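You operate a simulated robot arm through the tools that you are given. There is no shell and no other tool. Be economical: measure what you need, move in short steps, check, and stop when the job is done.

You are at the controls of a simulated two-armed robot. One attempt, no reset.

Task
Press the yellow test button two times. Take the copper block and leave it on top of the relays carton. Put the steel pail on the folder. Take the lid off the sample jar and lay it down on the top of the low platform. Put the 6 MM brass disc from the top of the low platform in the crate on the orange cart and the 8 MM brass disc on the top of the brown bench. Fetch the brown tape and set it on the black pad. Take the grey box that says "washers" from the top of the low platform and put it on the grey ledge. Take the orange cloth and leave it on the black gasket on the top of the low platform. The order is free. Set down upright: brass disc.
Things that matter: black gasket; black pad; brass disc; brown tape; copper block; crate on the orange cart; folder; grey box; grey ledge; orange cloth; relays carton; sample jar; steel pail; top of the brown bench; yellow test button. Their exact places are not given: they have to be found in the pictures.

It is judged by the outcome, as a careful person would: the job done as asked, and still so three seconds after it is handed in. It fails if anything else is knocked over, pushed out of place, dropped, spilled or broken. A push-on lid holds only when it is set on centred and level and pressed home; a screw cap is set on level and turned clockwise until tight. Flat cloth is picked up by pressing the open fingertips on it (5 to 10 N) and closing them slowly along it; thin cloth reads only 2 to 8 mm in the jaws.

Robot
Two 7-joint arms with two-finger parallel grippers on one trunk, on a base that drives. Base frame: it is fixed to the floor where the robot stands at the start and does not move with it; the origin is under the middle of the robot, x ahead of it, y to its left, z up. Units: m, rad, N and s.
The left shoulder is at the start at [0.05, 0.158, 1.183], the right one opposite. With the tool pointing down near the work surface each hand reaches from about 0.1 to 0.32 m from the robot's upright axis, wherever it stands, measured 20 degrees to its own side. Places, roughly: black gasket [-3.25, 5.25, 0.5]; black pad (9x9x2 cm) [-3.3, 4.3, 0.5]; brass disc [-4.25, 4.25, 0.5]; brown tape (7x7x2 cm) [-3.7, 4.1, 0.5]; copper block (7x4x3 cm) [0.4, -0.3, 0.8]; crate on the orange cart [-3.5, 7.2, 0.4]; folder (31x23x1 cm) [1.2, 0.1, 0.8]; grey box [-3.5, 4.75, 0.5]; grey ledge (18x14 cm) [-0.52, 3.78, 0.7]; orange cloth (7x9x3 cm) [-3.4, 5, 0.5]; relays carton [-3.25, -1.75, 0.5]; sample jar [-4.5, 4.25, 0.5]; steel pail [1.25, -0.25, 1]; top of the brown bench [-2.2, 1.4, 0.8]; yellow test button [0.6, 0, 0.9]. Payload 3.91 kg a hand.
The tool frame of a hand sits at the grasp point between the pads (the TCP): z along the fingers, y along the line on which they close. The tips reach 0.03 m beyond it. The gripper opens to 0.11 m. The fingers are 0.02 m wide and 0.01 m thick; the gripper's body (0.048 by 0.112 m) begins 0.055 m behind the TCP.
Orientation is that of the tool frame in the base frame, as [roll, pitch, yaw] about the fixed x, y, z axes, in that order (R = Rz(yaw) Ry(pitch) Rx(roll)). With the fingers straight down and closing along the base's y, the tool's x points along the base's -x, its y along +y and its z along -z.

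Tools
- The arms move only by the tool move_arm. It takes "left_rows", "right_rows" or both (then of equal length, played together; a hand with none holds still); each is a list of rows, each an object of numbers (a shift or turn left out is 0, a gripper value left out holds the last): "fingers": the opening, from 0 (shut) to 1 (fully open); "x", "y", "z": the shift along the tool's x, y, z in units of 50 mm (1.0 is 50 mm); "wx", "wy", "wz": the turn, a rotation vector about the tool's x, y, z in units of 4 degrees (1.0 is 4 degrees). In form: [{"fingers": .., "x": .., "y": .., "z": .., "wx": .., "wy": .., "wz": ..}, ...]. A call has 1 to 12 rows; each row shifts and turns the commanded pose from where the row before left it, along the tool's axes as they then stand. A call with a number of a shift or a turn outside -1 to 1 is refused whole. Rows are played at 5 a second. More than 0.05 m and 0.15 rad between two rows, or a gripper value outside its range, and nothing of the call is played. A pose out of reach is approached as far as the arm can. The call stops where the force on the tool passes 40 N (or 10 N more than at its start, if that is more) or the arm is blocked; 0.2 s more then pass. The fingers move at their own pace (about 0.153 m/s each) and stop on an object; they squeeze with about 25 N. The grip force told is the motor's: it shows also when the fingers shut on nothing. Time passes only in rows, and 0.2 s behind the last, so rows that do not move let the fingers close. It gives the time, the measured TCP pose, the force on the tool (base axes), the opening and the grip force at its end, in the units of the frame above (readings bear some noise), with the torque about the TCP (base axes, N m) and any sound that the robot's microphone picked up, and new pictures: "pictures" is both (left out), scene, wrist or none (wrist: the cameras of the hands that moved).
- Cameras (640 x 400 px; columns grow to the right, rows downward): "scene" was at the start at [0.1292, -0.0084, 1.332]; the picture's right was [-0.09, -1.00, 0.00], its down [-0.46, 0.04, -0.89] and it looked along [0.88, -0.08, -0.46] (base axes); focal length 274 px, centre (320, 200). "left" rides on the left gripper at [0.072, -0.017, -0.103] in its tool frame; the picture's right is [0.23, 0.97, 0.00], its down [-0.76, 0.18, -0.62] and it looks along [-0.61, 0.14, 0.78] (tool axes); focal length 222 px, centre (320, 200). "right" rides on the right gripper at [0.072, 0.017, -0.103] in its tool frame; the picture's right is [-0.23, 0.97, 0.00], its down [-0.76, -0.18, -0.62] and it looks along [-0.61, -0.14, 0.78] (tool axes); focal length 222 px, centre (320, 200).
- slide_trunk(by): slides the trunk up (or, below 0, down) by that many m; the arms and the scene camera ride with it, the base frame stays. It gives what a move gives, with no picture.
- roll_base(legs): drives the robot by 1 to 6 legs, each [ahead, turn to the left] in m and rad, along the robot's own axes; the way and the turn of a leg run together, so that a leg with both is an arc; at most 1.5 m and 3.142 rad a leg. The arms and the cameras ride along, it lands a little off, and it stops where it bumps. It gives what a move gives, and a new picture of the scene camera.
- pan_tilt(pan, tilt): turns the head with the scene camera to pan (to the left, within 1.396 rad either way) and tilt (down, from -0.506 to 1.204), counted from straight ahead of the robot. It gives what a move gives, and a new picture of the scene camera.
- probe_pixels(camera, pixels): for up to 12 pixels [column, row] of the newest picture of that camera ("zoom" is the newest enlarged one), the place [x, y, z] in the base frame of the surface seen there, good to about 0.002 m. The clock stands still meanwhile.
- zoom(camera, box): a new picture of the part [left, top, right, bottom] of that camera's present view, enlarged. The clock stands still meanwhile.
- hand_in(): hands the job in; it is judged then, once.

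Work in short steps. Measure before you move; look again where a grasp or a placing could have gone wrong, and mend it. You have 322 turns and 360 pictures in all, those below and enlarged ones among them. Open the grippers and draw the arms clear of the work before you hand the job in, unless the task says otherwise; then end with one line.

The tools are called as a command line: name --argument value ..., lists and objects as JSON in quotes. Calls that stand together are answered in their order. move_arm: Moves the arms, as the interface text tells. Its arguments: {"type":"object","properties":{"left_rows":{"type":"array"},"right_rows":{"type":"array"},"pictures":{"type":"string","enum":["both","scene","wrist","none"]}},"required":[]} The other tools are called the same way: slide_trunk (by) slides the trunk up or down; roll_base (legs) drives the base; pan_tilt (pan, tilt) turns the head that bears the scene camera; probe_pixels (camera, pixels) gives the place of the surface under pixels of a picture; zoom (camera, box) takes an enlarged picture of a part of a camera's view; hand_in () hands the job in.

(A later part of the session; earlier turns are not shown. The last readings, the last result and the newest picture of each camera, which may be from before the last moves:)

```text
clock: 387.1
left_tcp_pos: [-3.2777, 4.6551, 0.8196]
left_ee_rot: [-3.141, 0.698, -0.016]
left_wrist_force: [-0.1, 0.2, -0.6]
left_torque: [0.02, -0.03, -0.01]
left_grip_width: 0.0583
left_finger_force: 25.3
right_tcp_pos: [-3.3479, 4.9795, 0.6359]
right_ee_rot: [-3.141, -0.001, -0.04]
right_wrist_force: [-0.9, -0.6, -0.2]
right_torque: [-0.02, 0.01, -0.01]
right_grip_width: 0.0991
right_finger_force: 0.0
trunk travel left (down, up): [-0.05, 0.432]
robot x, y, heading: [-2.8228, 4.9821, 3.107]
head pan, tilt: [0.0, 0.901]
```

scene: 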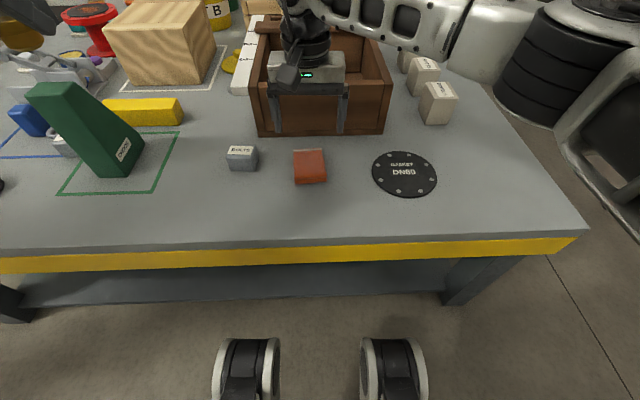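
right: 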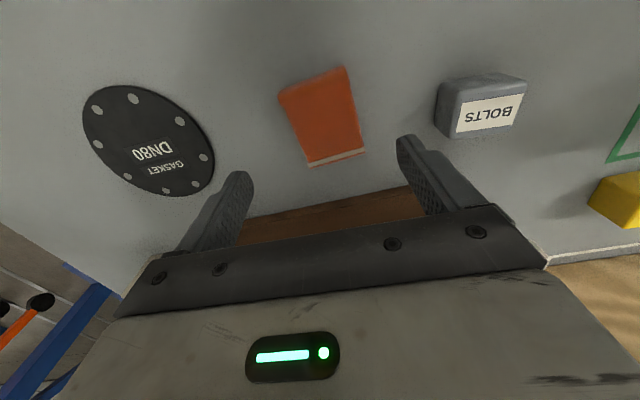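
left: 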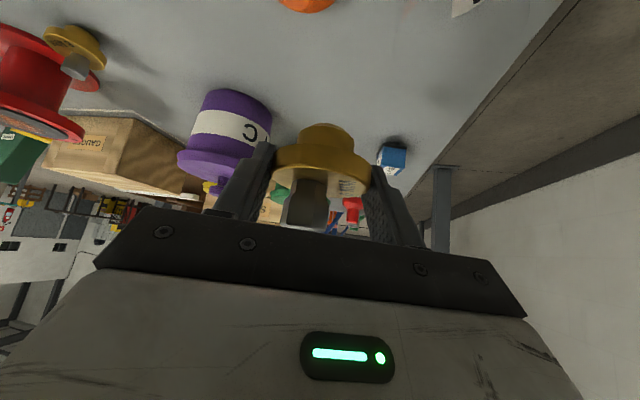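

Before descending I check the wooden tray's near face relative to the hand.

probe_pixels --camera "scene" --pixels '[[320, 130], [325, 100], [365, 100], [262, 130], [294, 155], [325, 152], [326, 180], [297, 183], [310, 165], [340, 60]]'

```text
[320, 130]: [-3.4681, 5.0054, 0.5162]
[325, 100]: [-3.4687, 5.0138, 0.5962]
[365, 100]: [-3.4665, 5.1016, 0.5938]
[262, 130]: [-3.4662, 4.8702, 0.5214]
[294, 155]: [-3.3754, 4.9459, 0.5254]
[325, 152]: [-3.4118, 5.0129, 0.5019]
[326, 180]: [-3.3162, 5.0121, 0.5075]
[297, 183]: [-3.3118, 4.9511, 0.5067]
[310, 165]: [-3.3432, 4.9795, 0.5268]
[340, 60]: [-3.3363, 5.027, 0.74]
```

Tray face is at x=-3.468, clear. I descend to z≈0.534 and close slowly.

move_arm --right_rows '[{"z": 0.8}, {"z": 0.8}, {"z": 0.42}, {}, {"fingers": 0.62}, {"fingers": 0.55}, {"fingers": 0.48}, {"fingers": 0.4}, {"fingers": 0.3}, {}]'

```text
clock: 389.3
left_tcp_pos: [-3.2782, 4.6538, 0.8195]
left_ee_rot: [3.141, 0.697, -0.017]
left_wrist_force: [0.0, 0.3, -0.8]
left_torque: [0.01, -0.02, 0.0]
left_grip_width: 0.0579
left_finger_force: 25.2
right_tcp_pos: [-3.3486, 4.9806, 0.534]
right_ee_rot: [3.14, 0.001, -0.039]
right_wrist_force: [0.9, -0.4, 0.3]
right_torque: [0.02, 0.02, 0.03]
right_grip_width: 0.0689
right_finger_force: 25.1
trunk travel left (down, up): [-0.05, 0.432]
robot x, y, heading: [-2.8242, 4.9751, 3.106]
head pan, tilt: [0.0, 0.901]
```

scene: 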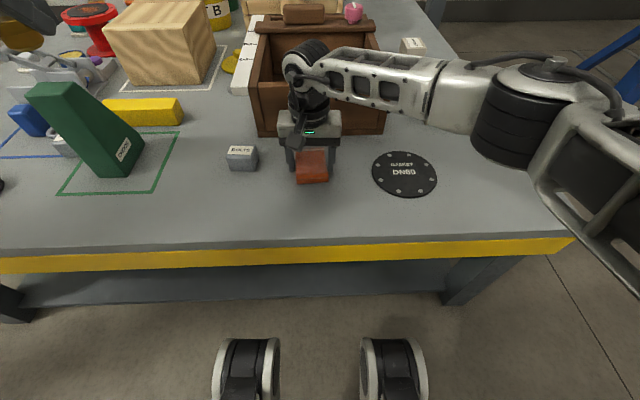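
right: 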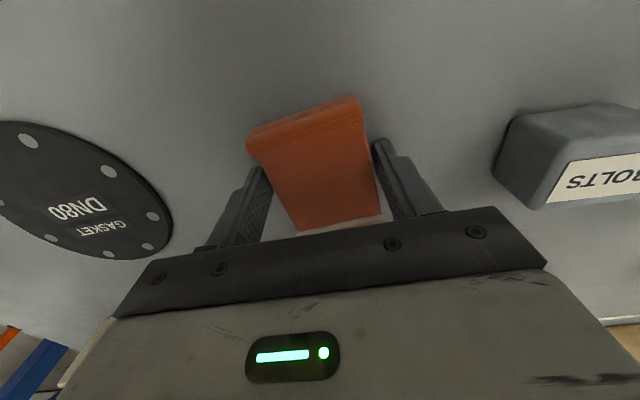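

The folded packet holds at 69 mm with full grip. I lift 7 cm and check.

move_arm --right_rows '[{"fingers": 0}, {"z": -0.3}, {"z": -0.6}, {"z": -0.6}, {}]'

```text
clock: 390.5
left_tcp_pos: [-3.2768, 4.6542, 0.8201]
left_ee_rot: [-3.141, 0.697, -0.016]
left_wrist_force: [0.6, 0.4, -1.6]
left_torque: [-0.05, -0.02, 0.0]
left_grip_width: 0.0584
left_finger_force: 25.1
right_tcp_pos: [-3.3486, 4.9796, 0.6103]
right_ee_rot: [-3.141, -0.001, -0.039]
right_wrist_force: [-0.1, -1.2, 0.2]
right_torque: [0.03, 0.01, 0.0]
right_grip_width: 0.0688
right_finger_force: 24.5
trunk travel left (down, up): [-0.05, 0.432]
robot x, y, heading: [-2.8219, 4.982, 3.1]
head pan, tilt: [0.0, 0.901]
```

scene: 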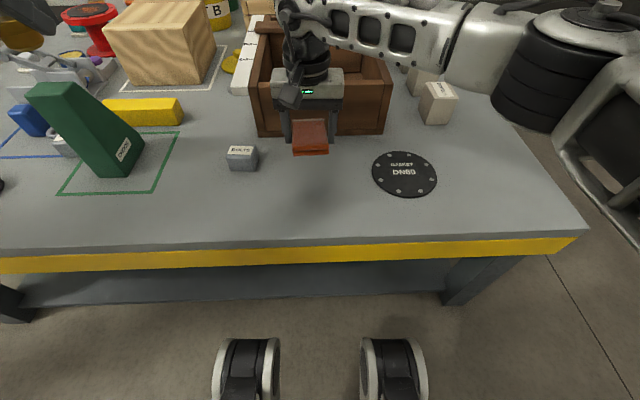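
right: 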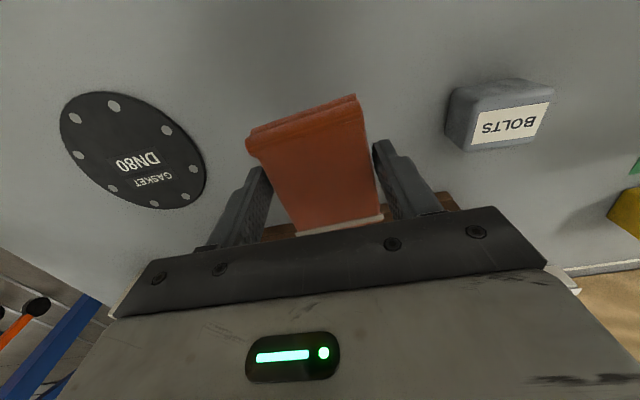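

Held. I carry it 0.2 m north to over the gasket and lower.

move_arm --right_rows '[{"y": -0.95, "z": -0.2}, {"y": -1}, {"y": -1}, {"y": -1}, {"y": -0.06, "x": 0.09}, {"z": 0.7}, {"z": 0.5}, {"z": 0.12}, {}]'

```text
clock: 392.5
left_tcp_pos: [-3.2783, 4.6548, 0.8191]
left_ee_rot: [-3.141, 0.698, -0.015]
left_wrist_force: [-0.9, 1.0, -1.6]
left_torque: [-0.02, -0.03, -0.01]
left_grip_width: 0.0582
left_finger_force: 24.8
right_tcp_pos: [-3.3373, 5.1806, 0.5535]
right_ee_rot: [3.141, 0.001, -0.04]
right_wrist_force: [-0.7, 0.1, -0.5]
right_torque: [-0.03, -0.03, -0.01]
right_grip_width: 0.0686
right_finger_force: 25.1
trunk travel left (down, up): [-0.05, 0.432]
robot x, y, heading: [-2.8235, 4.9831, 3.108]
head pan, tilt: [0.0, 0.901]
```

scene: 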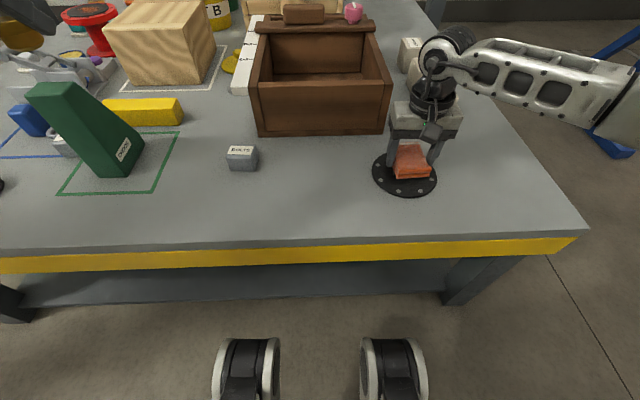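
right: 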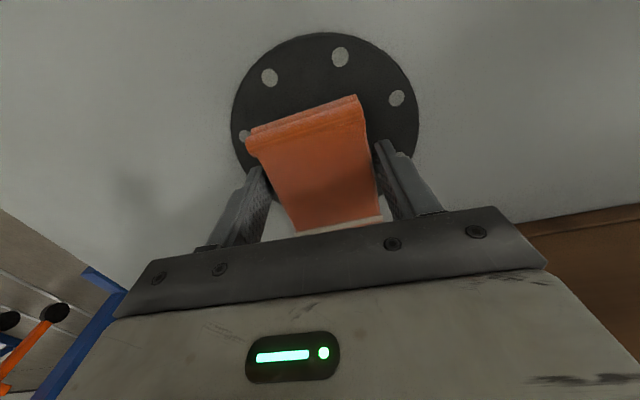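

Centred over the gasket. Lower the last 12 mm, release and rise.

move_arm --right_rows '[{"z": 0.12}, {"z": 0.1}, {}, {"fingers": 0.75}, {"fingers": 0.9}, {}, {"z": -0.4}, {"z": -0.9}, {"z": -0.9}, {"z": -0.6}]'

```text
clock: 394.7
left_tcp_pos: [-3.2784, 4.6537, 0.8193]
left_ee_rot: [3.141, 0.7, -0.017]
left_wrist_force: [0.4, -0.5, -1.5]
left_torque: [0.03, 0.0, 0.02]
left_grip_width: 0.0582
left_finger_force: 24.9
right_tcp_pos: [-3.337, 5.1796, 0.682]
right_ee_rot: [-3.14, -0.001, -0.04]
right_wrist_force: [0.5, 0.0, 0.0]
right_torque: [-0.02, 0.0, 0.0]
right_grip_width: 0.0991
right_finger_force: 0.1
trunk travel left (down, up): [-0.05, 0.432]
robot x, y, heading: [-2.8248, 4.9788, 3.108]
head pan, tilt: [0.0, 0.901]
```

scene: 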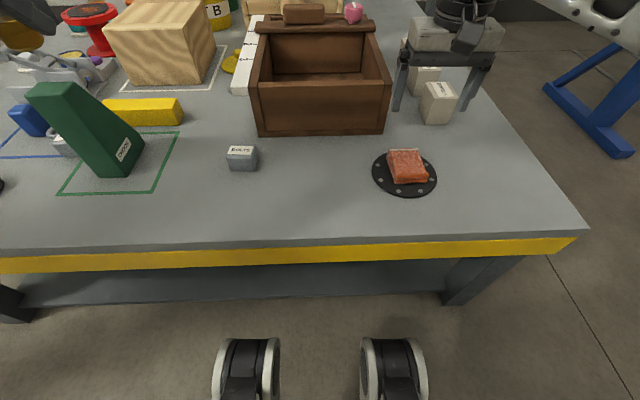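
right: 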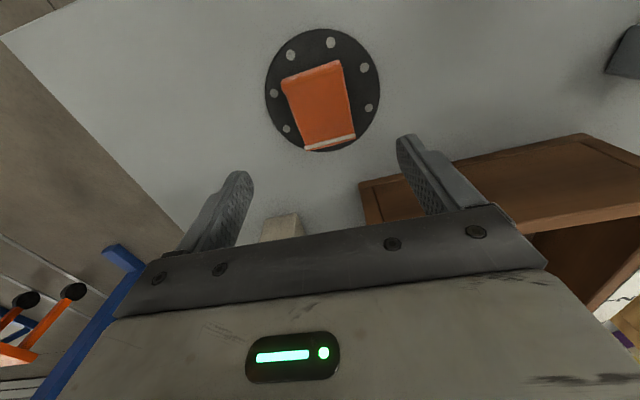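

Cloth is on the gasket. Now the WASHERS box: back to the south position (y≈4.3), facing west.

slide_trunk --by 0.35

roll_base --legs '[[0, -1.54], [-0.68, 0], [0, 1.571]]'

zoom --camera "scene" --box '[300, 190, 480, 300]'

```text
clock: 398.1
left_tcp_pos: [-3.2779, 4.6544, 1.169]
left_ee_rot: [-3.141, 0.697, -0.017]
left_wrist_force: [-0.5, -0.4, -0.9]
left_torque: [0.0, -0.02, -0.02]
left_grip_width: 0.0582
left_finger_force: 25.2
right_tcp_pos: [-3.3375, 5.1798, 1.0314]
right_ee_rot: [-3.141, 0.0, -0.04]
right_wrist_force: [-0.3, 0.0, 0.6]
right_torque: [-0.01, 0.01, 0.02]
right_grip_width: 0.0993
right_finger_force: 0.0
trunk travel left (down, up): [-0.4, 0.082]
robot x, y, heading: [-2.8212, 4.9836, 3.107]
head pan, tilt: [0.0, 0.901]
```

```text
clock: 409.4
left_tcp_pos: [-3.2545, 3.9514, 1.169]
left_ee_rot: [-3.142, 0.698, 0.04]
left_wrist_force: [0.1, -0.3, -1.4]
left_torque: [-0.02, -0.02, -0.03]
left_grip_width: 0.0583
left_finger_force: 24.9
right_tcp_pos: [-3.3442, 4.471, 1.0312]
right_ee_rot: [-3.141, -0.002, 0.017]
right_wrist_force: [0.1, -0.9, 0.2]
right_torque: [0.05, 0.0, 0.0]
right_grip_width: 0.0989
right_finger_force: 0.1
trunk travel left (down, up): [-0.4, 0.082]
robot x, y, heading: [-2.8225, 4.304, -3.118]
head pan, tilt: [0.0, 0.901]
```

scene: 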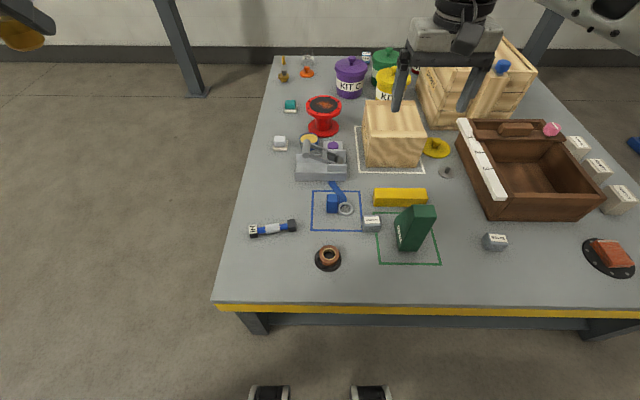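

```text
3.56 times, centred on (390, 245) of scene
```

zoom: 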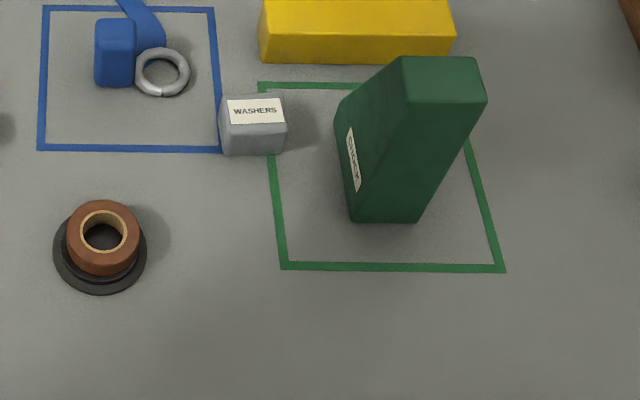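

probe_pixels --camera "zoom" --pixels '[[222, 100], [284, 97], [286, 122], [222, 127], [222, 150], [284, 150], [345, 170], [352, 220], [420, 221], [338, 110], [188, 70], [350, 62]]'

```text
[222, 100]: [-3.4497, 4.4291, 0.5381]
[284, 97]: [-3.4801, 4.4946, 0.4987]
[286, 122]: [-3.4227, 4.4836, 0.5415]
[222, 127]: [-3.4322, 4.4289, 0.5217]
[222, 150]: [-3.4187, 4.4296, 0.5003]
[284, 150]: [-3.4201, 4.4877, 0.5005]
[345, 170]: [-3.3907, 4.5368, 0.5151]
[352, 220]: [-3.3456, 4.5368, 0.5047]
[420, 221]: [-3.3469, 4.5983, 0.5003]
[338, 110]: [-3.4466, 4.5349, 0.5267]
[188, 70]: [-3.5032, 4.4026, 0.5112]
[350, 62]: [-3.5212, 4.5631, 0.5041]
```

Box centre (-3.442, 4.457), 58 mm wide in y; 5 cm gap to the chock. I edge 4 cm closer, lower the trunk and go over the box.

roll_base --legs '[[0.04, 0]]'

slide_trunk --by -0.33

move_arm --right_rows '[{"x": -0.6, "y": 0.25, "fingers": 0.78}, {"x": -0.56}, {"z": 0.7}, {}]'

```text
clock: 410.3
left_tcp_pos: [-3.2958, 3.9501, 1.1681]
left_ee_rot: [-3.14, 0.697, 0.041]
left_wrist_force: [-0.2, -0.4, -0.8]
left_torque: [-0.01, -0.04, 0.01]
left_grip_width: 0.0581
left_finger_force: 24.9
right_tcp_pos: [-3.3841, 4.47, 1.0307]
right_ee_rot: [-3.141, -0.002, 0.018]
right_wrist_force: [0.1, -0.4, -0.3]
right_torque: [0.03, -0.01, 0.0]
right_grip_width: 0.0986
right_finger_force: 0.1
trunk travel left (down, up): [-0.4, 0.082]
robot x, y, heading: [-2.8575, 4.3036, -3.12]
head pan, tilt: [0.0, 0.901]
```

scene: 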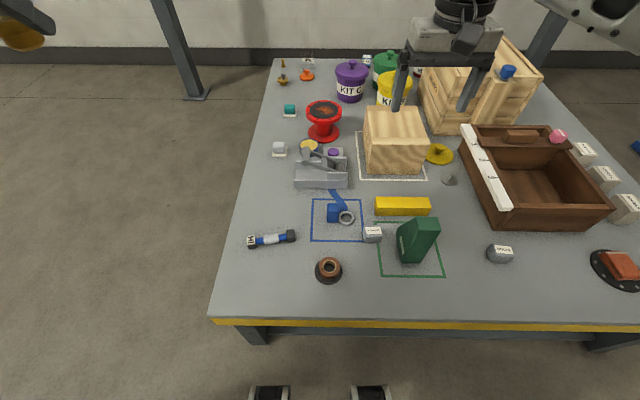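

```text
clock: 413.6
left_tcp_pos: [-3.295, 3.9508, 0.8395]
left_ee_rot: [3.14, 0.698, 0.041]
left_wrist_force: [-0.4, 0.3, -1.4]
left_torque: [0.02, -0.02, -0.01]
left_grip_width: 0.0584
left_finger_force: 25.0
right_tcp_pos: [-3.3828, 4.4709, 0.7023]
right_ee_rot: [-3.141, 0.0, 0.018]
right_wrist_force: [0.6, 0.1, -0.1]
right_torque: [-0.01, -0.01, -0.01]
right_grip_width: 0.0989
right_finger_force: 0.1
trunk travel left (down, up): [-0.07, 0.412]
robot x, y, heading: [-2.8588, 4.3042, -3.124]
head pan, tilt: [0.0, 0.901]
```

```text
clock: 414.6
left_tcp_pos: [-3.2942, 3.9507, 0.8394]
left_ee_rot: [-3.141, 0.699, 0.04]
left_wrist_force: [0.1, 0.5, -1.3]
left_torque: [0.01, 0.0, 0.01]
left_grip_width: 0.0583
left_finger_force: 25.2
right_tcp_pos: [-3.4437, 4.4567, 0.6652]
right_ee_rot: [3.14, 0.002, 0.017]
right_wrist_force: [0.5, -0.4, -0.4]
right_torque: [0.03, 0.05, 0.01]
right_grip_width: 0.0861
right_finger_force: 0.1
trunk travel left (down, up): [-0.07, 0.412]
robot x, y, heading: [-2.8603, 4.2992, -3.118]
head pan, tilt: [0.0, 0.901]
```

scene: 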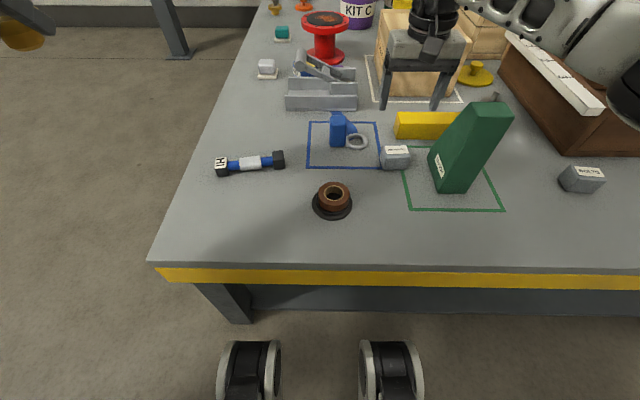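
right: 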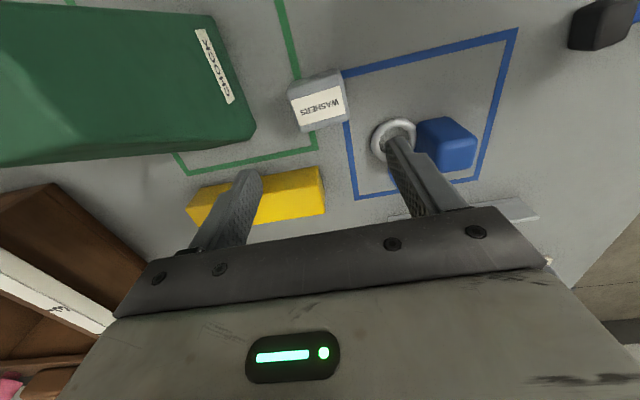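

The right forearm would come too close to the chock's top. I'd rather deliver the 6 MM disc first and then take the box with the free left hand, whose elbow lies over clear ground. I raise up and drive north towards the orange cart.

slide_trunk --by 0.38

move_arm --right_rows '[{"x": 0.9}, {"x": 0.9}, {"x": 0.5}]' --pictures "none"

roll_base --legs '[[-0.05, 0], [0, -1.56], [0.7, 0]]'

pan_tilt --pan 0.2 --tilt 0.5

```text
clock: 418.2
left_tcp_pos: [-3.295, 3.949, 1.218]
left_ee_rot: [3.141, 0.698, 0.04]
left_wrist_force: [-0.6, 0.3, -1.4]
left_torque: [-0.02, -0.04, 0.01]
left_grip_width: 0.0582
left_finger_force: 24.9
right_tcp_pos: [-3.4426, 4.4569, 1.0438]
right_ee_rot: [-3.14, 0.0, 0.017]
right_wrist_force: [-0.8, 0.2, 0.0]
right_torque: [0.02, -0.01, 0.0]
right_grip_width: 0.0857
right_finger_force: 0.1
trunk travel left (down, up): [-0.45, 0.032]
robot x, y, heading: [-2.8585, 4.3019, -3.119]
head pan, tilt: [0.0, 0.901]
```

```text
clock: 419.1
left_tcp_pos: [-3.2956, 3.9514, 1.2195]
left_ee_rot: [3.141, 0.698, 0.039]
left_wrist_force: [1.1, 0.0, -1.0]
left_torque: [-0.03, 0.0, 0.01]
left_grip_width: 0.0583
left_finger_force: 25.6
right_tcp_pos: [-3.3275, 4.4616, 1.045]
right_ee_rot: [-3.142, -0.001, 0.016]
right_wrist_force: [0.6, 0.0, 0.0]
right_torque: [-0.02, 0.0, -0.01]
right_grip_width: 0.0856
right_finger_force: 0.1
trunk travel left (down, up): [-0.45, 0.032]
robot x, y, heading: [-2.86, 4.2992, -3.122]
head pan, tilt: [0.0, 0.901]
```

```text
clock: 427.1
left_tcp_pos: [-3.2377, 5.4128, 1.2195]
left_ee_rot: [3.141, 0.697, -1.468]
left_wrist_force: [-0.3, 0.4, -1.0]
left_torque: [-0.06, 0.02, 0.0]
left_grip_width: 0.0584
left_finger_force: 25.3
right_tcp_pos: [-2.7304, 5.4778, 1.046]
right_ee_rot: [3.141, 0.001, -1.493]
right_wrist_force: [0.0, 0.0, -0.4]
right_torque: [-0.01, -0.02, -0.04]
right_grip_width: 0.0859
right_finger_force: 0.1
trunk travel left (down, up): [-0.45, 0.032]
robot x, y, heading: [-2.8592, 4.9946, 1.655]
head pan, tilt: [0.0, 0.901]
```

scene: 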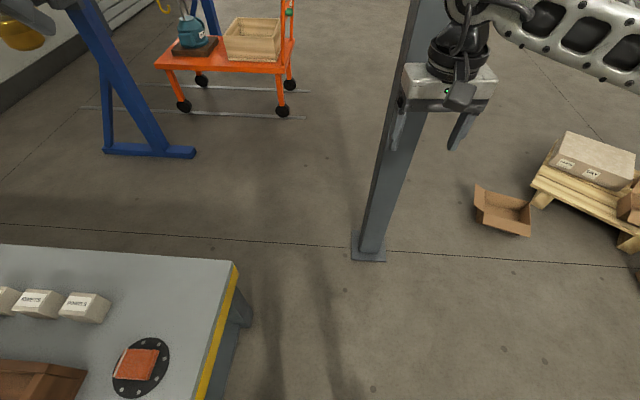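

```text
clock: 428.0
left_tcp_pos: [-3.2383, 5.4126, 1.2192]
left_ee_rot: [3.142, 0.698, -1.466]
left_wrist_force: [0.0, 0.3, -1.2]
left_torque: [-0.03, -0.01, 0.0]
left_grip_width: 0.0585
left_finger_force: 25.0
right_tcp_pos: [-2.7305, 5.477, 1.0464]
right_ee_rot: [-3.141, 0.0, -1.493]
right_wrist_force: [-0.1, 0.0, 0.0]
right_torque: [0.0, 0.02, 0.01]
right_grip_width: 0.0857
right_finger_force: 0.0
trunk travel left (down, up): [-0.45, 0.032]
robot x, y, heading: [-2.8616, 4.9949, 1.653]
head pan, tilt: [0.201, 0.499]
```

scene: 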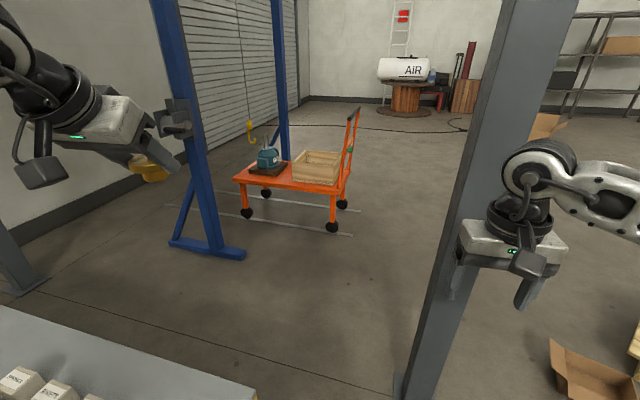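

The right hand is near the post, so care is needed. I probe the cart, crate, gantry foot, platform corner and post.

probe_pixels --camera "scene" --pixels '[[255, 390], [405, 390], [230, 252], [245, 215], [332, 228], [346, 205], [293, 180], [337, 185], [318, 165], [315, 152], [345, 140], [300, 155]]'

zoom --camera "scene" --box '[220, 100, 380, 240]'

```text
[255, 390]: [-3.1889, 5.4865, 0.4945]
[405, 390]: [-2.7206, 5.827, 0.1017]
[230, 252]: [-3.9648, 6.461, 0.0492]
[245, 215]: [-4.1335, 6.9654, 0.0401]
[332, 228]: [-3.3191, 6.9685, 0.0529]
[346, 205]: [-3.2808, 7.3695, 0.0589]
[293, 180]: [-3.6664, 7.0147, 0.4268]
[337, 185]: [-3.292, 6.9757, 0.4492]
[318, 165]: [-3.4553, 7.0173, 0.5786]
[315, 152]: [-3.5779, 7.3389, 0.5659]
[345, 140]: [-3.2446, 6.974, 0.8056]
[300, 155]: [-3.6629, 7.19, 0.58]
```

```text
2.86 times, centred on (300, 170) of scene
```

zoom: 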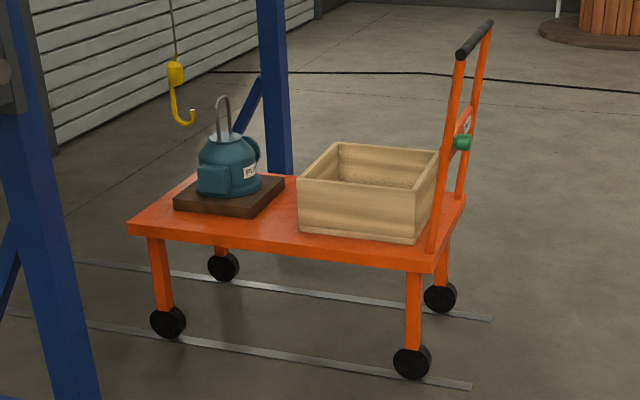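

The gap between platform corner and post is too narrow for my base. I look right for a way round past the pallet.

pan_tilt --pan -0.6 --tilt 0.6

```text
clock: 429.1
left_tcp_pos: [-3.2376, 5.4113, 1.2191]
left_ee_rot: [3.142, 0.697, -1.47]
left_wrist_force: [-0.4, 0.2, -0.8]
left_torque: [-0.06, -0.03, 0.0]
left_grip_width: 0.0583
left_finger_force: 24.7
right_tcp_pos: [-2.7292, 5.477, 1.0462]
right_ee_rot: [-3.14, -0.002, -1.492]
right_wrist_force: [0.7, 0.0, -0.1]
right_torque: [0.0, 0.02, 0.01]
right_grip_width: 0.0859
right_finger_force: 0.0
trunk travel left (down, up): [-0.45, 0.032]
robot x, y, heading: [-2.86, 4.9976, 1.654]
head pan, tilt: [-0.6, 0.6]
```

scene: 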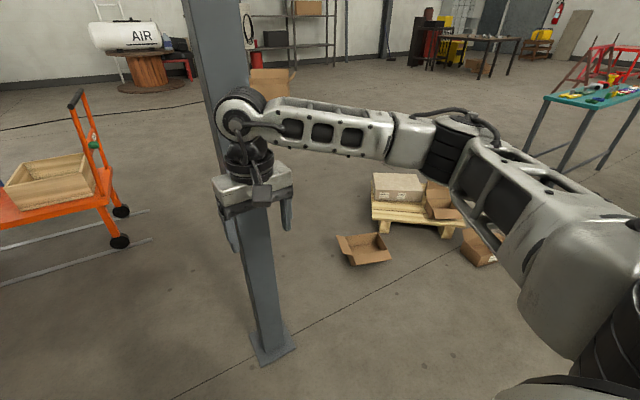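

probe_pixels --camera "scene" --pixels '[[338, 240], [347, 262], [388, 260], [382, 230], [465, 262], [495, 262], [372, 215], [460, 235], [375, 190], [265, 360], [285, 350], [560, 165]]'

```text
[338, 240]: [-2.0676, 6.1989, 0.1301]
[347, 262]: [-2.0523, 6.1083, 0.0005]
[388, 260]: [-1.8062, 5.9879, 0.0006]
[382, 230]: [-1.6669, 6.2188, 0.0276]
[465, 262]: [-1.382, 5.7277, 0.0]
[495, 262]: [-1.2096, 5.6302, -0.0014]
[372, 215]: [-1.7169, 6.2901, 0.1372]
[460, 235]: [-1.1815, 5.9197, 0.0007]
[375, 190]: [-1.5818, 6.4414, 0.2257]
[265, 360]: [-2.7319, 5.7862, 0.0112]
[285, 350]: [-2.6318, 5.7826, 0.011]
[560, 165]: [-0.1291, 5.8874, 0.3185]
```

Passing there is awkward. Better: I set the 6 MM disc down upright on a free spot of the platform, regrasp it vertically with the right hand, and take the WASHERS box with the left; then carry both. I back up to y≈4.8 and face west.

roll_base --legs '[[-0.2, 0], [0, 1.48]]'

pan_tilt --pan 0 --tilt 0.9

```text
clock: 434.4
left_tcp_pos: [-3.2889, 4.4586, 1.2191]
left_ee_rot: [3.141, 0.698, 0.012]
left_wrist_force: [0.5, 0.1, -1.3]
left_torque: [0.0, -0.03, 0.0]
left_grip_width: 0.0582
left_finger_force: 24.7
right_tcp_pos: [-3.3093, 4.9694, 1.0446]
right_ee_rot: [3.141, 0.0, -0.009]
right_wrist_force: [0.4, -0.4, -0.4]
right_torque: [-0.01, -0.01, 0.0]
right_grip_width: 0.0857
right_finger_force: 0.1
trunk travel left (down, up): [-0.45, 0.032]
robot x, y, heading: [-2.8446, 4.7988, 3.13]
head pan, tilt: [-0.6, 0.6]
```

scene: 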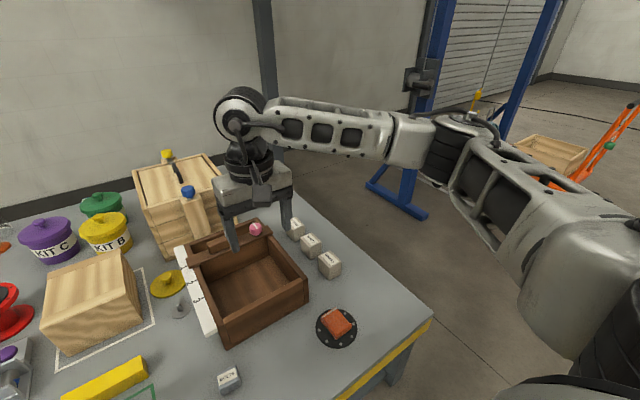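

```text
clock: 435.4
left_tcp_pos: [-3.2894, 4.4583, 1.2188]
left_ee_rot: [3.142, 0.699, 0.012]
left_wrist_force: [0.7, 0.0, -1.5]
left_torque: [0.0, -0.05, 0.02]
left_grip_width: 0.0582
left_finger_force: 25.5
right_tcp_pos: [-3.3086, 4.9695, 1.0449]
right_ee_rot: [3.141, -0.001, -0.01]
right_wrist_force: [0.8, -0.7, 0.0]
right_torque: [-0.02, -0.04, -0.01]
right_grip_width: 0.0859
right_finger_force: 0.0
trunk travel left (down, up): [-0.45, 0.032]
robot x, y, heading: [-2.8438, 4.7984, 3.136]
head pan, tilt: [0.0, 0.901]
```

scene: 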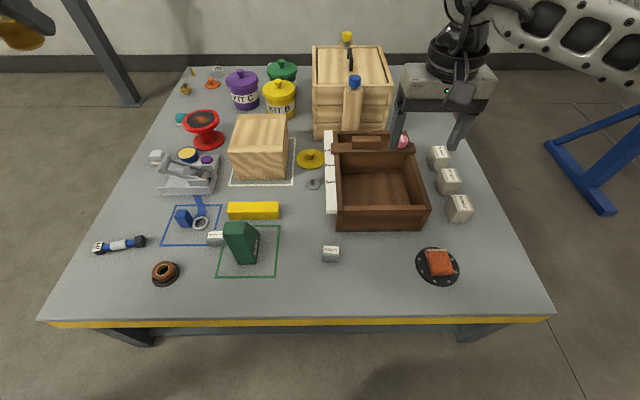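

I move the left hand 0.26 m north to over (-3.28, 4.72), then lower the trunk.

move_arm --left_rows '[{"y": -0.9}, {"y": -0.9}, {"y": -0.9}, {"y": -0.9}, {"y": -0.9}, {"y": -0.74}, {}]' --right_rows '[{"y": -0.5, "x": 0.5}, {"y": -0.5, "x": 0.5}, {}, {}, {}, {}, {}]' --pictures "none"

slide_trunk --by -0.4

move_arm --left_rows '[{"z": 0.7, "x": 0.58}, {"z": 0.7, "x": 0.58}, {"z": 0.7, "x": 0.58}, {"z": 0.7, "x": 0.58}, {"z": 0.7, "x": 0.58}, {}]'

```text
clock: 436.9
left_tcp_pos: [-3.2908, 4.7194, 1.2195]
left_ee_rot: [-3.141, 0.698, 0.014]
left_wrist_force: [0.2, 0.0, -1.0]
left_torque: [0.02, -0.02, 0.01]
left_grip_width: 0.0579
left_finger_force: 25.2
right_tcp_pos: [-3.2573, 5.0184, 1.0446]
right_ee_rot: [-3.142, 0.0, -0.011]
right_wrist_force: [-0.1, 0.3, 0.1]
right_torque: [0.02, 0.01, 0.0]
right_grip_width: 0.0858
right_finger_force: 0.1
trunk travel left (down, up): [-0.45, 0.032]
robot x, y, heading: [-2.8463, 4.7935, 3.135]
head pan, tilt: [0.0, 0.901]
```

```text
clock: 440.8
left_tcp_pos: [-3.2912, 4.7205, 0.8199]
left_ee_rot: [3.141, 0.698, 0.012]
left_wrist_force: [0.5, -0.8, -0.9]
left_torque: [-0.01, -0.05, 0.01]
left_grip_width: 0.0583
left_finger_force: 24.9
right_tcp_pos: [-3.2568, 5.0191, 0.6439]
right_ee_rot: [3.141, 0.001, -0.01]
right_wrist_force: [-0.7, 0.0, 0.2]
right_torque: [0.03, -0.01, 0.01]
right_grip_width: 0.0858
right_finger_force: 0.2
trunk travel left (down, up): [-0.05, 0.432]
robot x, y, heading: [-2.8428, 4.7977, 3.138]
head pan, tilt: [0.0, 0.901]
```

```text
clock: 442.2
left_tcp_pos: [-3.2931, 4.72, 0.5943]
left_ee_rot: [-3.139, 0.697, 0.011]
left_wrist_force: [0.2, 0.3, -1.4]
left_torque: [0.03, 0.0, 0.0]
left_grip_width: 0.0582
left_finger_force: 25.1
right_tcp_pos: [-3.2571, 5.0198, 0.6437]
right_ee_rot: [-3.141, 0.0, -0.01]
right_wrist_force: [-0.1, 0.2, 1.1]
right_torque: [-0.01, 0.02, 0.0]
right_grip_width: 0.0857
right_finger_force: 0.0
trunk travel left (down, up): [-0.05, 0.432]
robot x, y, heading: [-2.8439, 4.7951, 3.134]
head pan, tilt: [0.0, 0.901]
```

scene: 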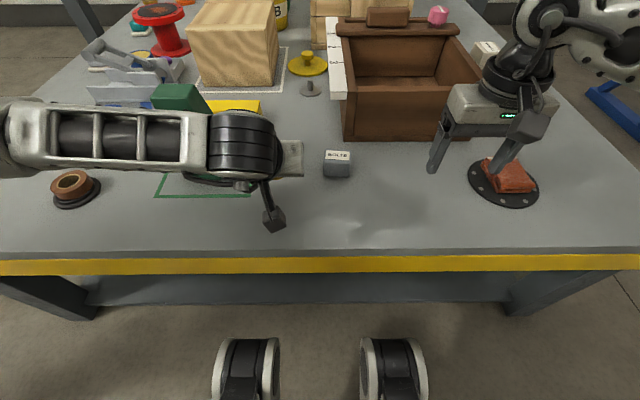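
left: 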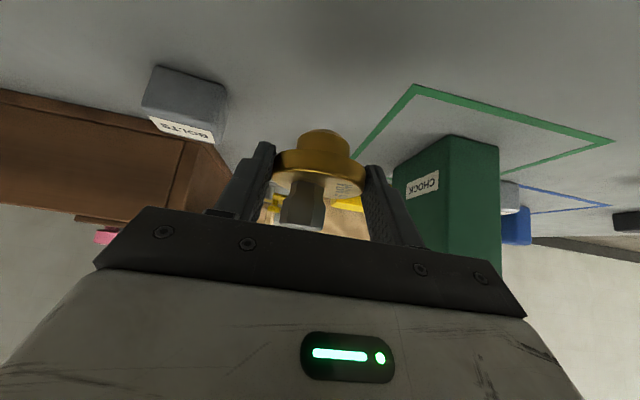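

Clear of chock and BOLTS box. I lower to contact in small steps.

move_arm --left_rows '[{"z": 0.45, "x": 0.38}, {"z": 0.35, "x": 0.3}, {"z": 0.05, "x": 0.042}, {"z": 0.04, "x": 0.034}, {}]' --pictures "none"

```text
clock: 443.4
left_tcp_pos: [-3.2934, 4.721, 0.5393]
left_ee_rot: [-3.138, 0.71, 0.015]
left_wrist_force: [4.9, -4.9, 32.1]
left_torque: [-0.14, 0.16, 0.05]
left_grip_width: 0.0583
left_finger_force: 25.2
right_tcp_pos: [-3.2558, 5.0198, 0.6445]
right_ee_rot: [3.141, 0.004, -0.011]
right_wrist_force: [0.3, 0.5, 0.1]
right_torque: [-0.01, -0.02, -0.01]
right_grip_width: 0.0858
right_finger_force: 0.0
trunk travel left (down, up): [-0.05, 0.432]
robot x, y, heading: [-2.8401, 4.7942, 3.134]
head pan, tilt: [0.0, 0.901]
```

Contact. I relax 3 mm, open, and back the hand out along its axis.

move_arm --left_rows '[{"z": -0.045, "x": -0.04}, {}, {"fingers": 0.65}, {"fingers": 0.8}, {}, {"z": -0.4, "x": -0.33}, {"z": -0.7, "x": -0.58}, {"z": -0.7, "x": -0.58}, {"y": 0.9}, {"y": 0.9}]'

```text
clock: 445.6
left_tcp_pos: [-3.2881, 4.6308, 0.6533]
left_ee_rot: [3.142, 0.699, 0.014]
left_wrist_force: [0.1, 0.4, 0.1]
left_torque: [-0.02, -0.01, 0.0]
left_grip_width: 0.0882
left_finger_force: 0.2
right_tcp_pos: [-3.2563, 5.0198, 0.6429]
right_ee_rot: [3.14, 0.0, -0.01]
right_wrist_force: [0.4, -0.1, 0.3]
right_torque: [-0.01, 0.01, -0.02]
right_grip_width: 0.0861
right_finger_force: 0.0
trunk travel left (down, up): [-0.05, 0.432]
robot x, y, heading: [-2.8418, 4.7932, 3.133]
head pan, tilt: [0.0, 0.901]
```

scene: 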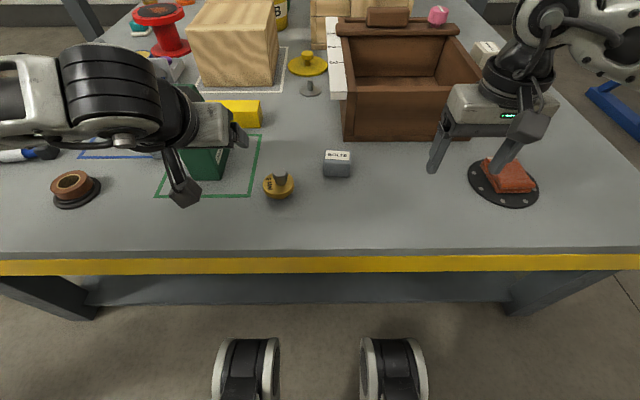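
left: 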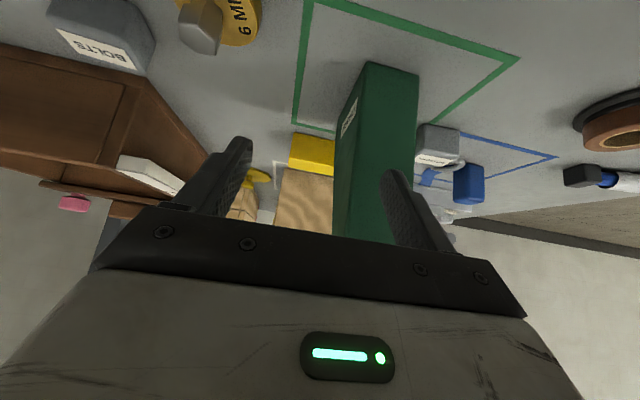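

The disc stands upright. I raise and retract the left hand and probe the disc for the right hand.

move_arm --left_rows '[{"z": -0.7, "x": -0.58}, {"z": -0.7, "x": -0.58}, {"z": -0.7, "x": -0.58}, {"z": -0.55, "x": 0.66}, {"z": -0.55, "x": 0.66}, {"y": 0.8}]' --pictures "scene"

probe_pixels --camera "scene" --pixels '[[278, 178], [279, 190], [265, 186], [292, 186], [338, 165], [326, 165]]'

zoom --camera "scene" --box '[250, 150, 314, 210]'

```text
clock: 447.0
left_tcp_pos: [-3.2013, 4.5914, 0.7892]
left_ee_rot: [3.141, 0.697, 0.014]
left_wrist_force: [-0.1, 0.4, -0.2]
left_torque: [-0.02, -0.01, 0.0]
left_grip_width: 0.0879
left_finger_force: 0.0
right_tcp_pos: [-3.2565, 5.0193, 0.6438]
right_ee_rot: [3.141, -0.001, -0.01]
right_wrist_force: [-0.1, 0.2, 0.3]
right_torque: [0.0, 0.01, 0.01]
right_grip_width: 0.0858
right_finger_force: 0.0
trunk travel left (down, up): [-0.05, 0.432]
robot x, y, heading: [-2.8443, 4.7926, 3.129]
head pan, tilt: [0.0, 0.901]
```

scene: 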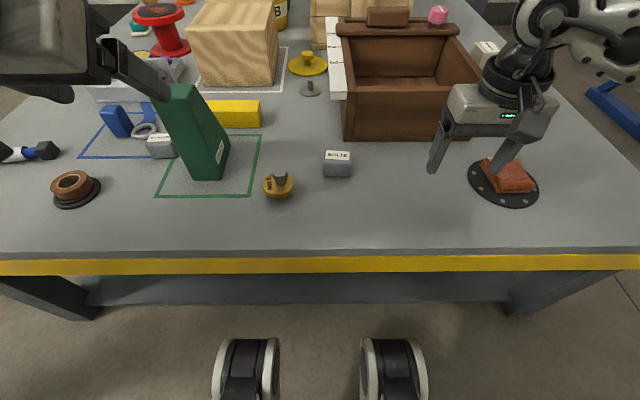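

```text
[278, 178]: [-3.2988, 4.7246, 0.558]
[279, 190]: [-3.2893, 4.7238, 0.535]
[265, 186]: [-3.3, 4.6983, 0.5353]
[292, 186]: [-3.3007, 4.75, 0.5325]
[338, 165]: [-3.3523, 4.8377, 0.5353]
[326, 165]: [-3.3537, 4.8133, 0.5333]
```

```text
6.67 times, centred on (282, 180) of scene
```

zoom: 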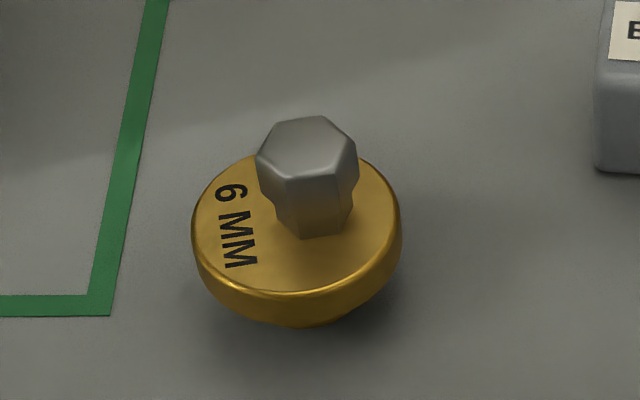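

Disc centre (-3.302, 4.724). I move the left hand further south out of the way and bring the right hand over the disc.

move_arm --left_rows '[{"y": 0.9}, {"y": 0.9}, {"y": 0.9}, {"y": 0.9}, {}, {}, {}, {}]' --right_rows '[{"fingers": 0.8}, {"y": 0.98}, {"y": 0.98}, {"y": 0.98}, {"y": 0.98}, {"y": 0.98}, {"y": 0.98}, {"x": -0.9}]' --pictures "both"

```text
clock: 448.8
left_tcp_pos: [-3.2004, 4.4124, 0.79]
left_ee_rot: [-3.139, 0.698, 0.014]
left_wrist_force: [0.1, 0.2, 0.3]
left_torque: [-0.02, -0.01, 0.01]
left_grip_width: 0.0879
left_finger_force: 0.1
right_tcp_pos: [-3.3054, 4.7261, 0.6469]
right_ee_rot: [3.142, 0.0, -0.008]
right_wrist_force: [-0.7, 0.0, 0.0]
right_torque: [-0.02, -0.03, 0.0]
right_grip_width: 0.0878
right_finger_force: 0.0
trunk travel left (down, up): [-0.05, 0.432]
robot x, y, heading: [-2.8428, 4.7973, 3.137]
head pan, tilt: [0.0, 0.901]
```

scene: 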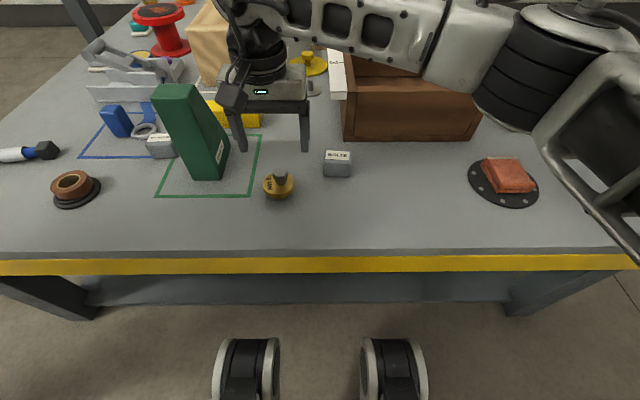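
right: 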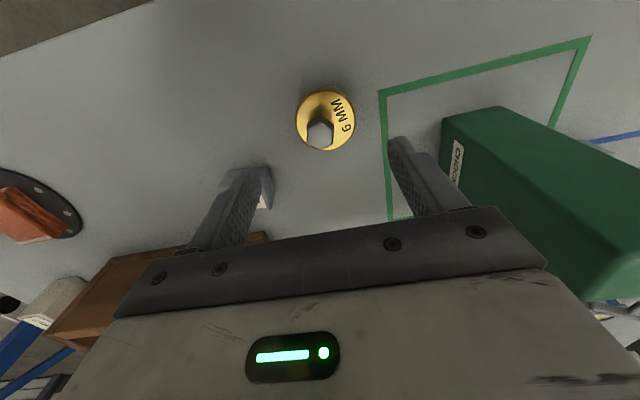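
left: 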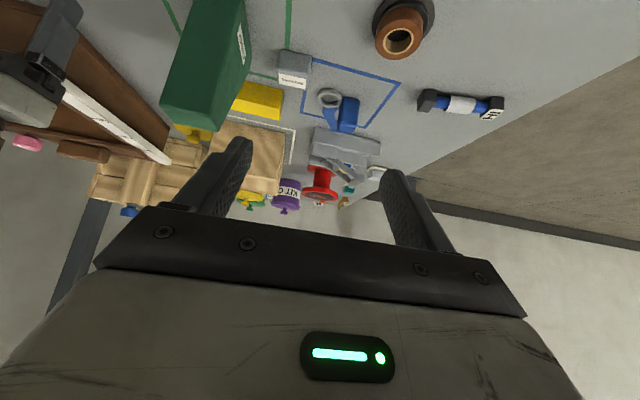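

Aligned. I descend to z≈0.54, close and lift.

move_arm --right_rows '[{"z": 0.8}, {"z": 0.8}, {"z": 0.53}, {}, {"fingers": 0}, {}, {}, {"z": -0.5}, {"z": -0.9}, {"z": -0.9}]'

```text
clock: 451.0
left_tcp_pos: [-3.2008, 4.4117, 0.7899]
left_ee_rot: [3.141, 0.697, 0.011]
left_wrist_force: [0.9, -1.2, -0.4]
left_torque: [0.01, 0.04, -0.01]
left_grip_width: 0.0878
left_finger_force: 0.1
right_tcp_pos: [-3.3039, 4.7257, 0.6529]
right_ee_rot: [3.141, 0.001, -0.011]
right_wrist_force: [-0.1, 0.2, -1.5]
right_torque: [-0.02, -0.03, 0.0]
right_grip_width: 0.0585
right_finger_force: 25.1
trunk travel left (down, up): [-0.05, 0.432]
robot x, y, heading: [-2.8428, 4.7973, 3.133]
head pan, tilt: [0.0, 0.901]
```

scene: 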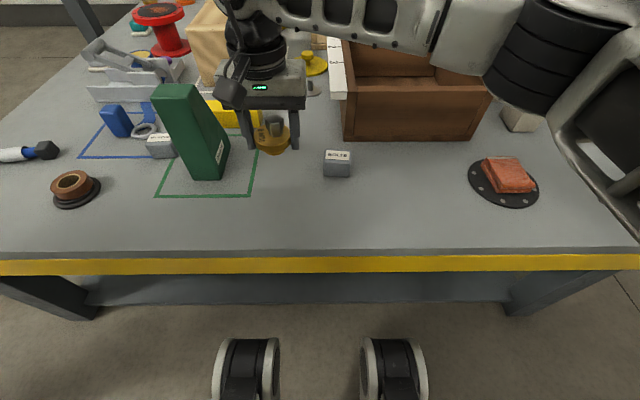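
right: 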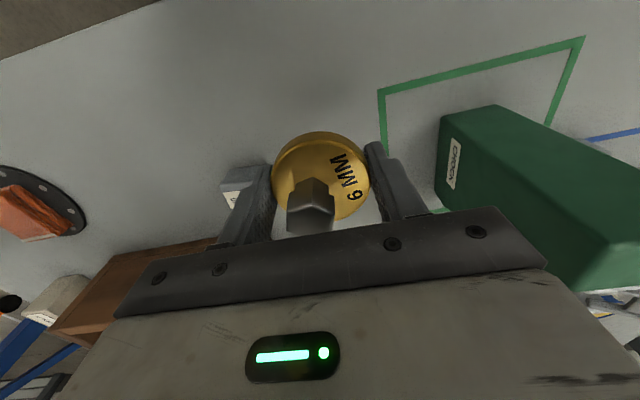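

The right hand holds the disc vertically. Now the left hand (still tilted 40°) goes to the WASHERS box at (-3.442, 4.457); the right moves north out of the way.

move_arm --left_rows '[{"y": -0.9, "fingers": 0.78}, {"z": 0.757, "x": -0.383}, {"z": 0.757, "x": -0.383}, {"z": 0.757, "x": -0.383}, {"z": 0.757, "x": -0.383}, {"z": 0.757, "x": -0.383}, {"z": 0.6, "x": -0.3}, {}]' --right_rows '[{"z": -0.9}, {"z": -0.9}, {"y": -0.9}, {"y": -0.9}, {"y": -0.9}, {"x": 0.8}, {"x": 0.8}, {}]'

```text
clock: 452.8
left_tcp_pos: [-3.4271, 4.4517, 0.6909]
left_ee_rot: [3.14, 0.698, 0.012]
left_wrist_force: [0.3, 0.5, -0.9]
left_torque: [0.03, -0.03, 0.03]
left_grip_width: 0.0856
left_finger_force: 0.0
right_tcp_pos: [-3.2241, 4.8596, 0.74]
right_ee_rot: [-3.141, 0.0, -0.009]
right_wrist_force: [-0.6, 0.5, -1.8]
right_torque: [-0.02, 0.02, 0.05]
right_grip_width: 0.0584
right_finger_force: 24.9
trunk travel left (down, up): [-0.05, 0.432]
robot x, y, heading: [-2.8434, 4.7995, 3.135]
head pan, tilt: [0.0, 0.901]
```

scene: 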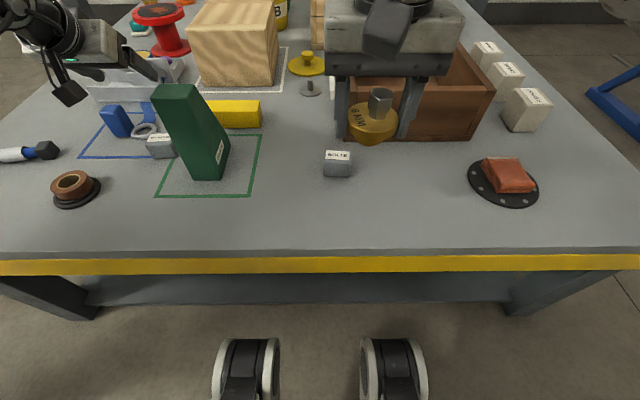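
right: 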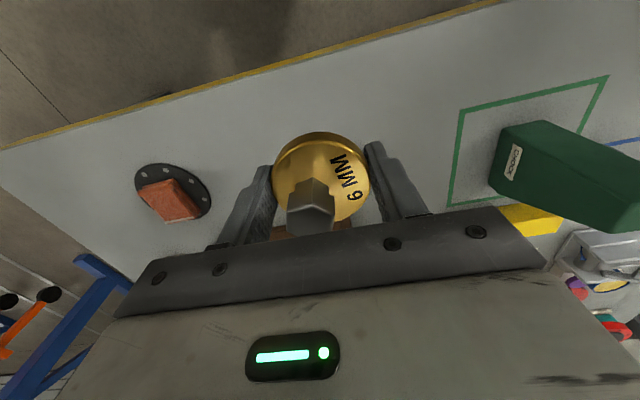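
left: 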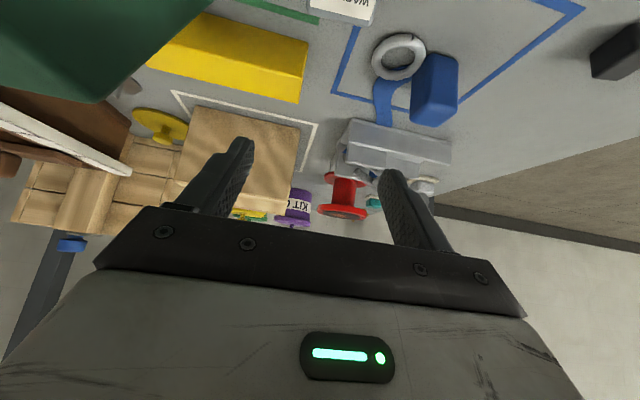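

I re-probe box and chock from the scene before descending.

probe_pixels --camera "scene" --pixels '[[147, 140], [173, 137], [176, 152], [150, 155], [160, 141], [178, 120], [182, 150], [190, 178], [200, 90], [160, 88]]'

```text
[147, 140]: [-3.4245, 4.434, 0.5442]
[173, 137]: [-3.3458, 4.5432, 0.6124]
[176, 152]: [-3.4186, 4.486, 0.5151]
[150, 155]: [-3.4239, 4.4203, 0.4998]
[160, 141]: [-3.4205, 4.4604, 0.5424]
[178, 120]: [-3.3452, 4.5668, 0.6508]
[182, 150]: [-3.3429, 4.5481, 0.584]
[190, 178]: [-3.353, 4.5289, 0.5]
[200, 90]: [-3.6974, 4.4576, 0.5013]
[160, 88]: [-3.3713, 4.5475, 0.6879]
```

Box centred at y≈4.457; the chock face starts at 4.529, so the right finger has room. I descend to z≈0.538 in steps.

move_arm --left_rows '[{"y": -0.11, "fingers": 0.74}, {"z": 0.62, "x": 0.45}, {"z": 0.62, "x": 0.45}, {"z": 0.62, "x": 0.45}, {}]' --pictures "both"

```text
clock: 454.0
left_tcp_pos: [-3.4325, 4.4571, 0.5778]
left_ee_rot: [3.141, 0.698, 0.015]
left_wrist_force: [0.7, -0.1, -0.1]
left_torque: [0.01, 0.03, -0.01]
left_grip_width: 0.0815
left_finger_force: 0.0
right_tcp_pos: [-3.223, 4.8576, 0.7409]
right_ee_rot: [3.141, 0.0, -0.01]
right_wrist_force: [-0.1, -0.1, -0.9]
right_torque: [0.0, 0.0, 0.01]
right_grip_width: 0.0585
right_finger_force: 25.0
trunk travel left (down, up): [-0.05, 0.432]
robot x, y, heading: [-2.8445, 4.7979, 3.133]
head pan, tilt: [0.0, 0.901]
```

scene: 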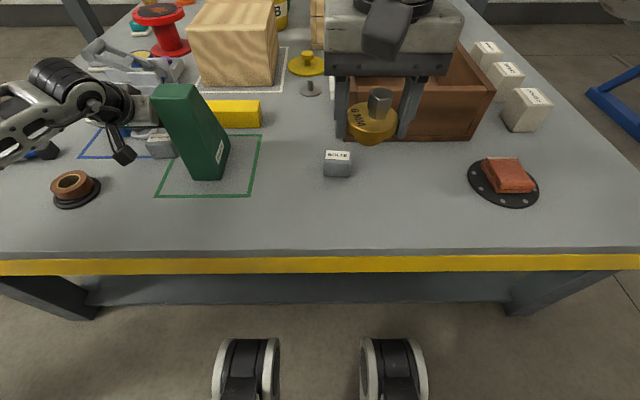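
left: 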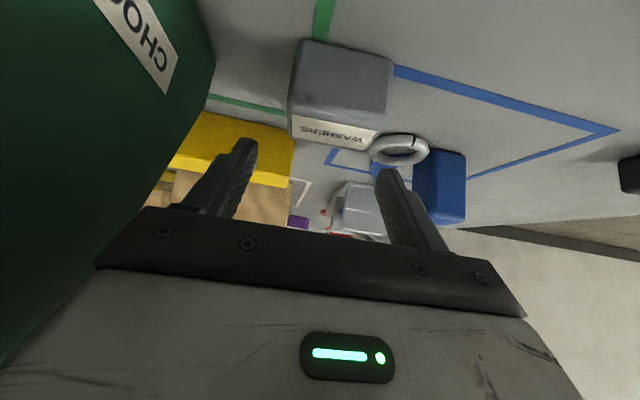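

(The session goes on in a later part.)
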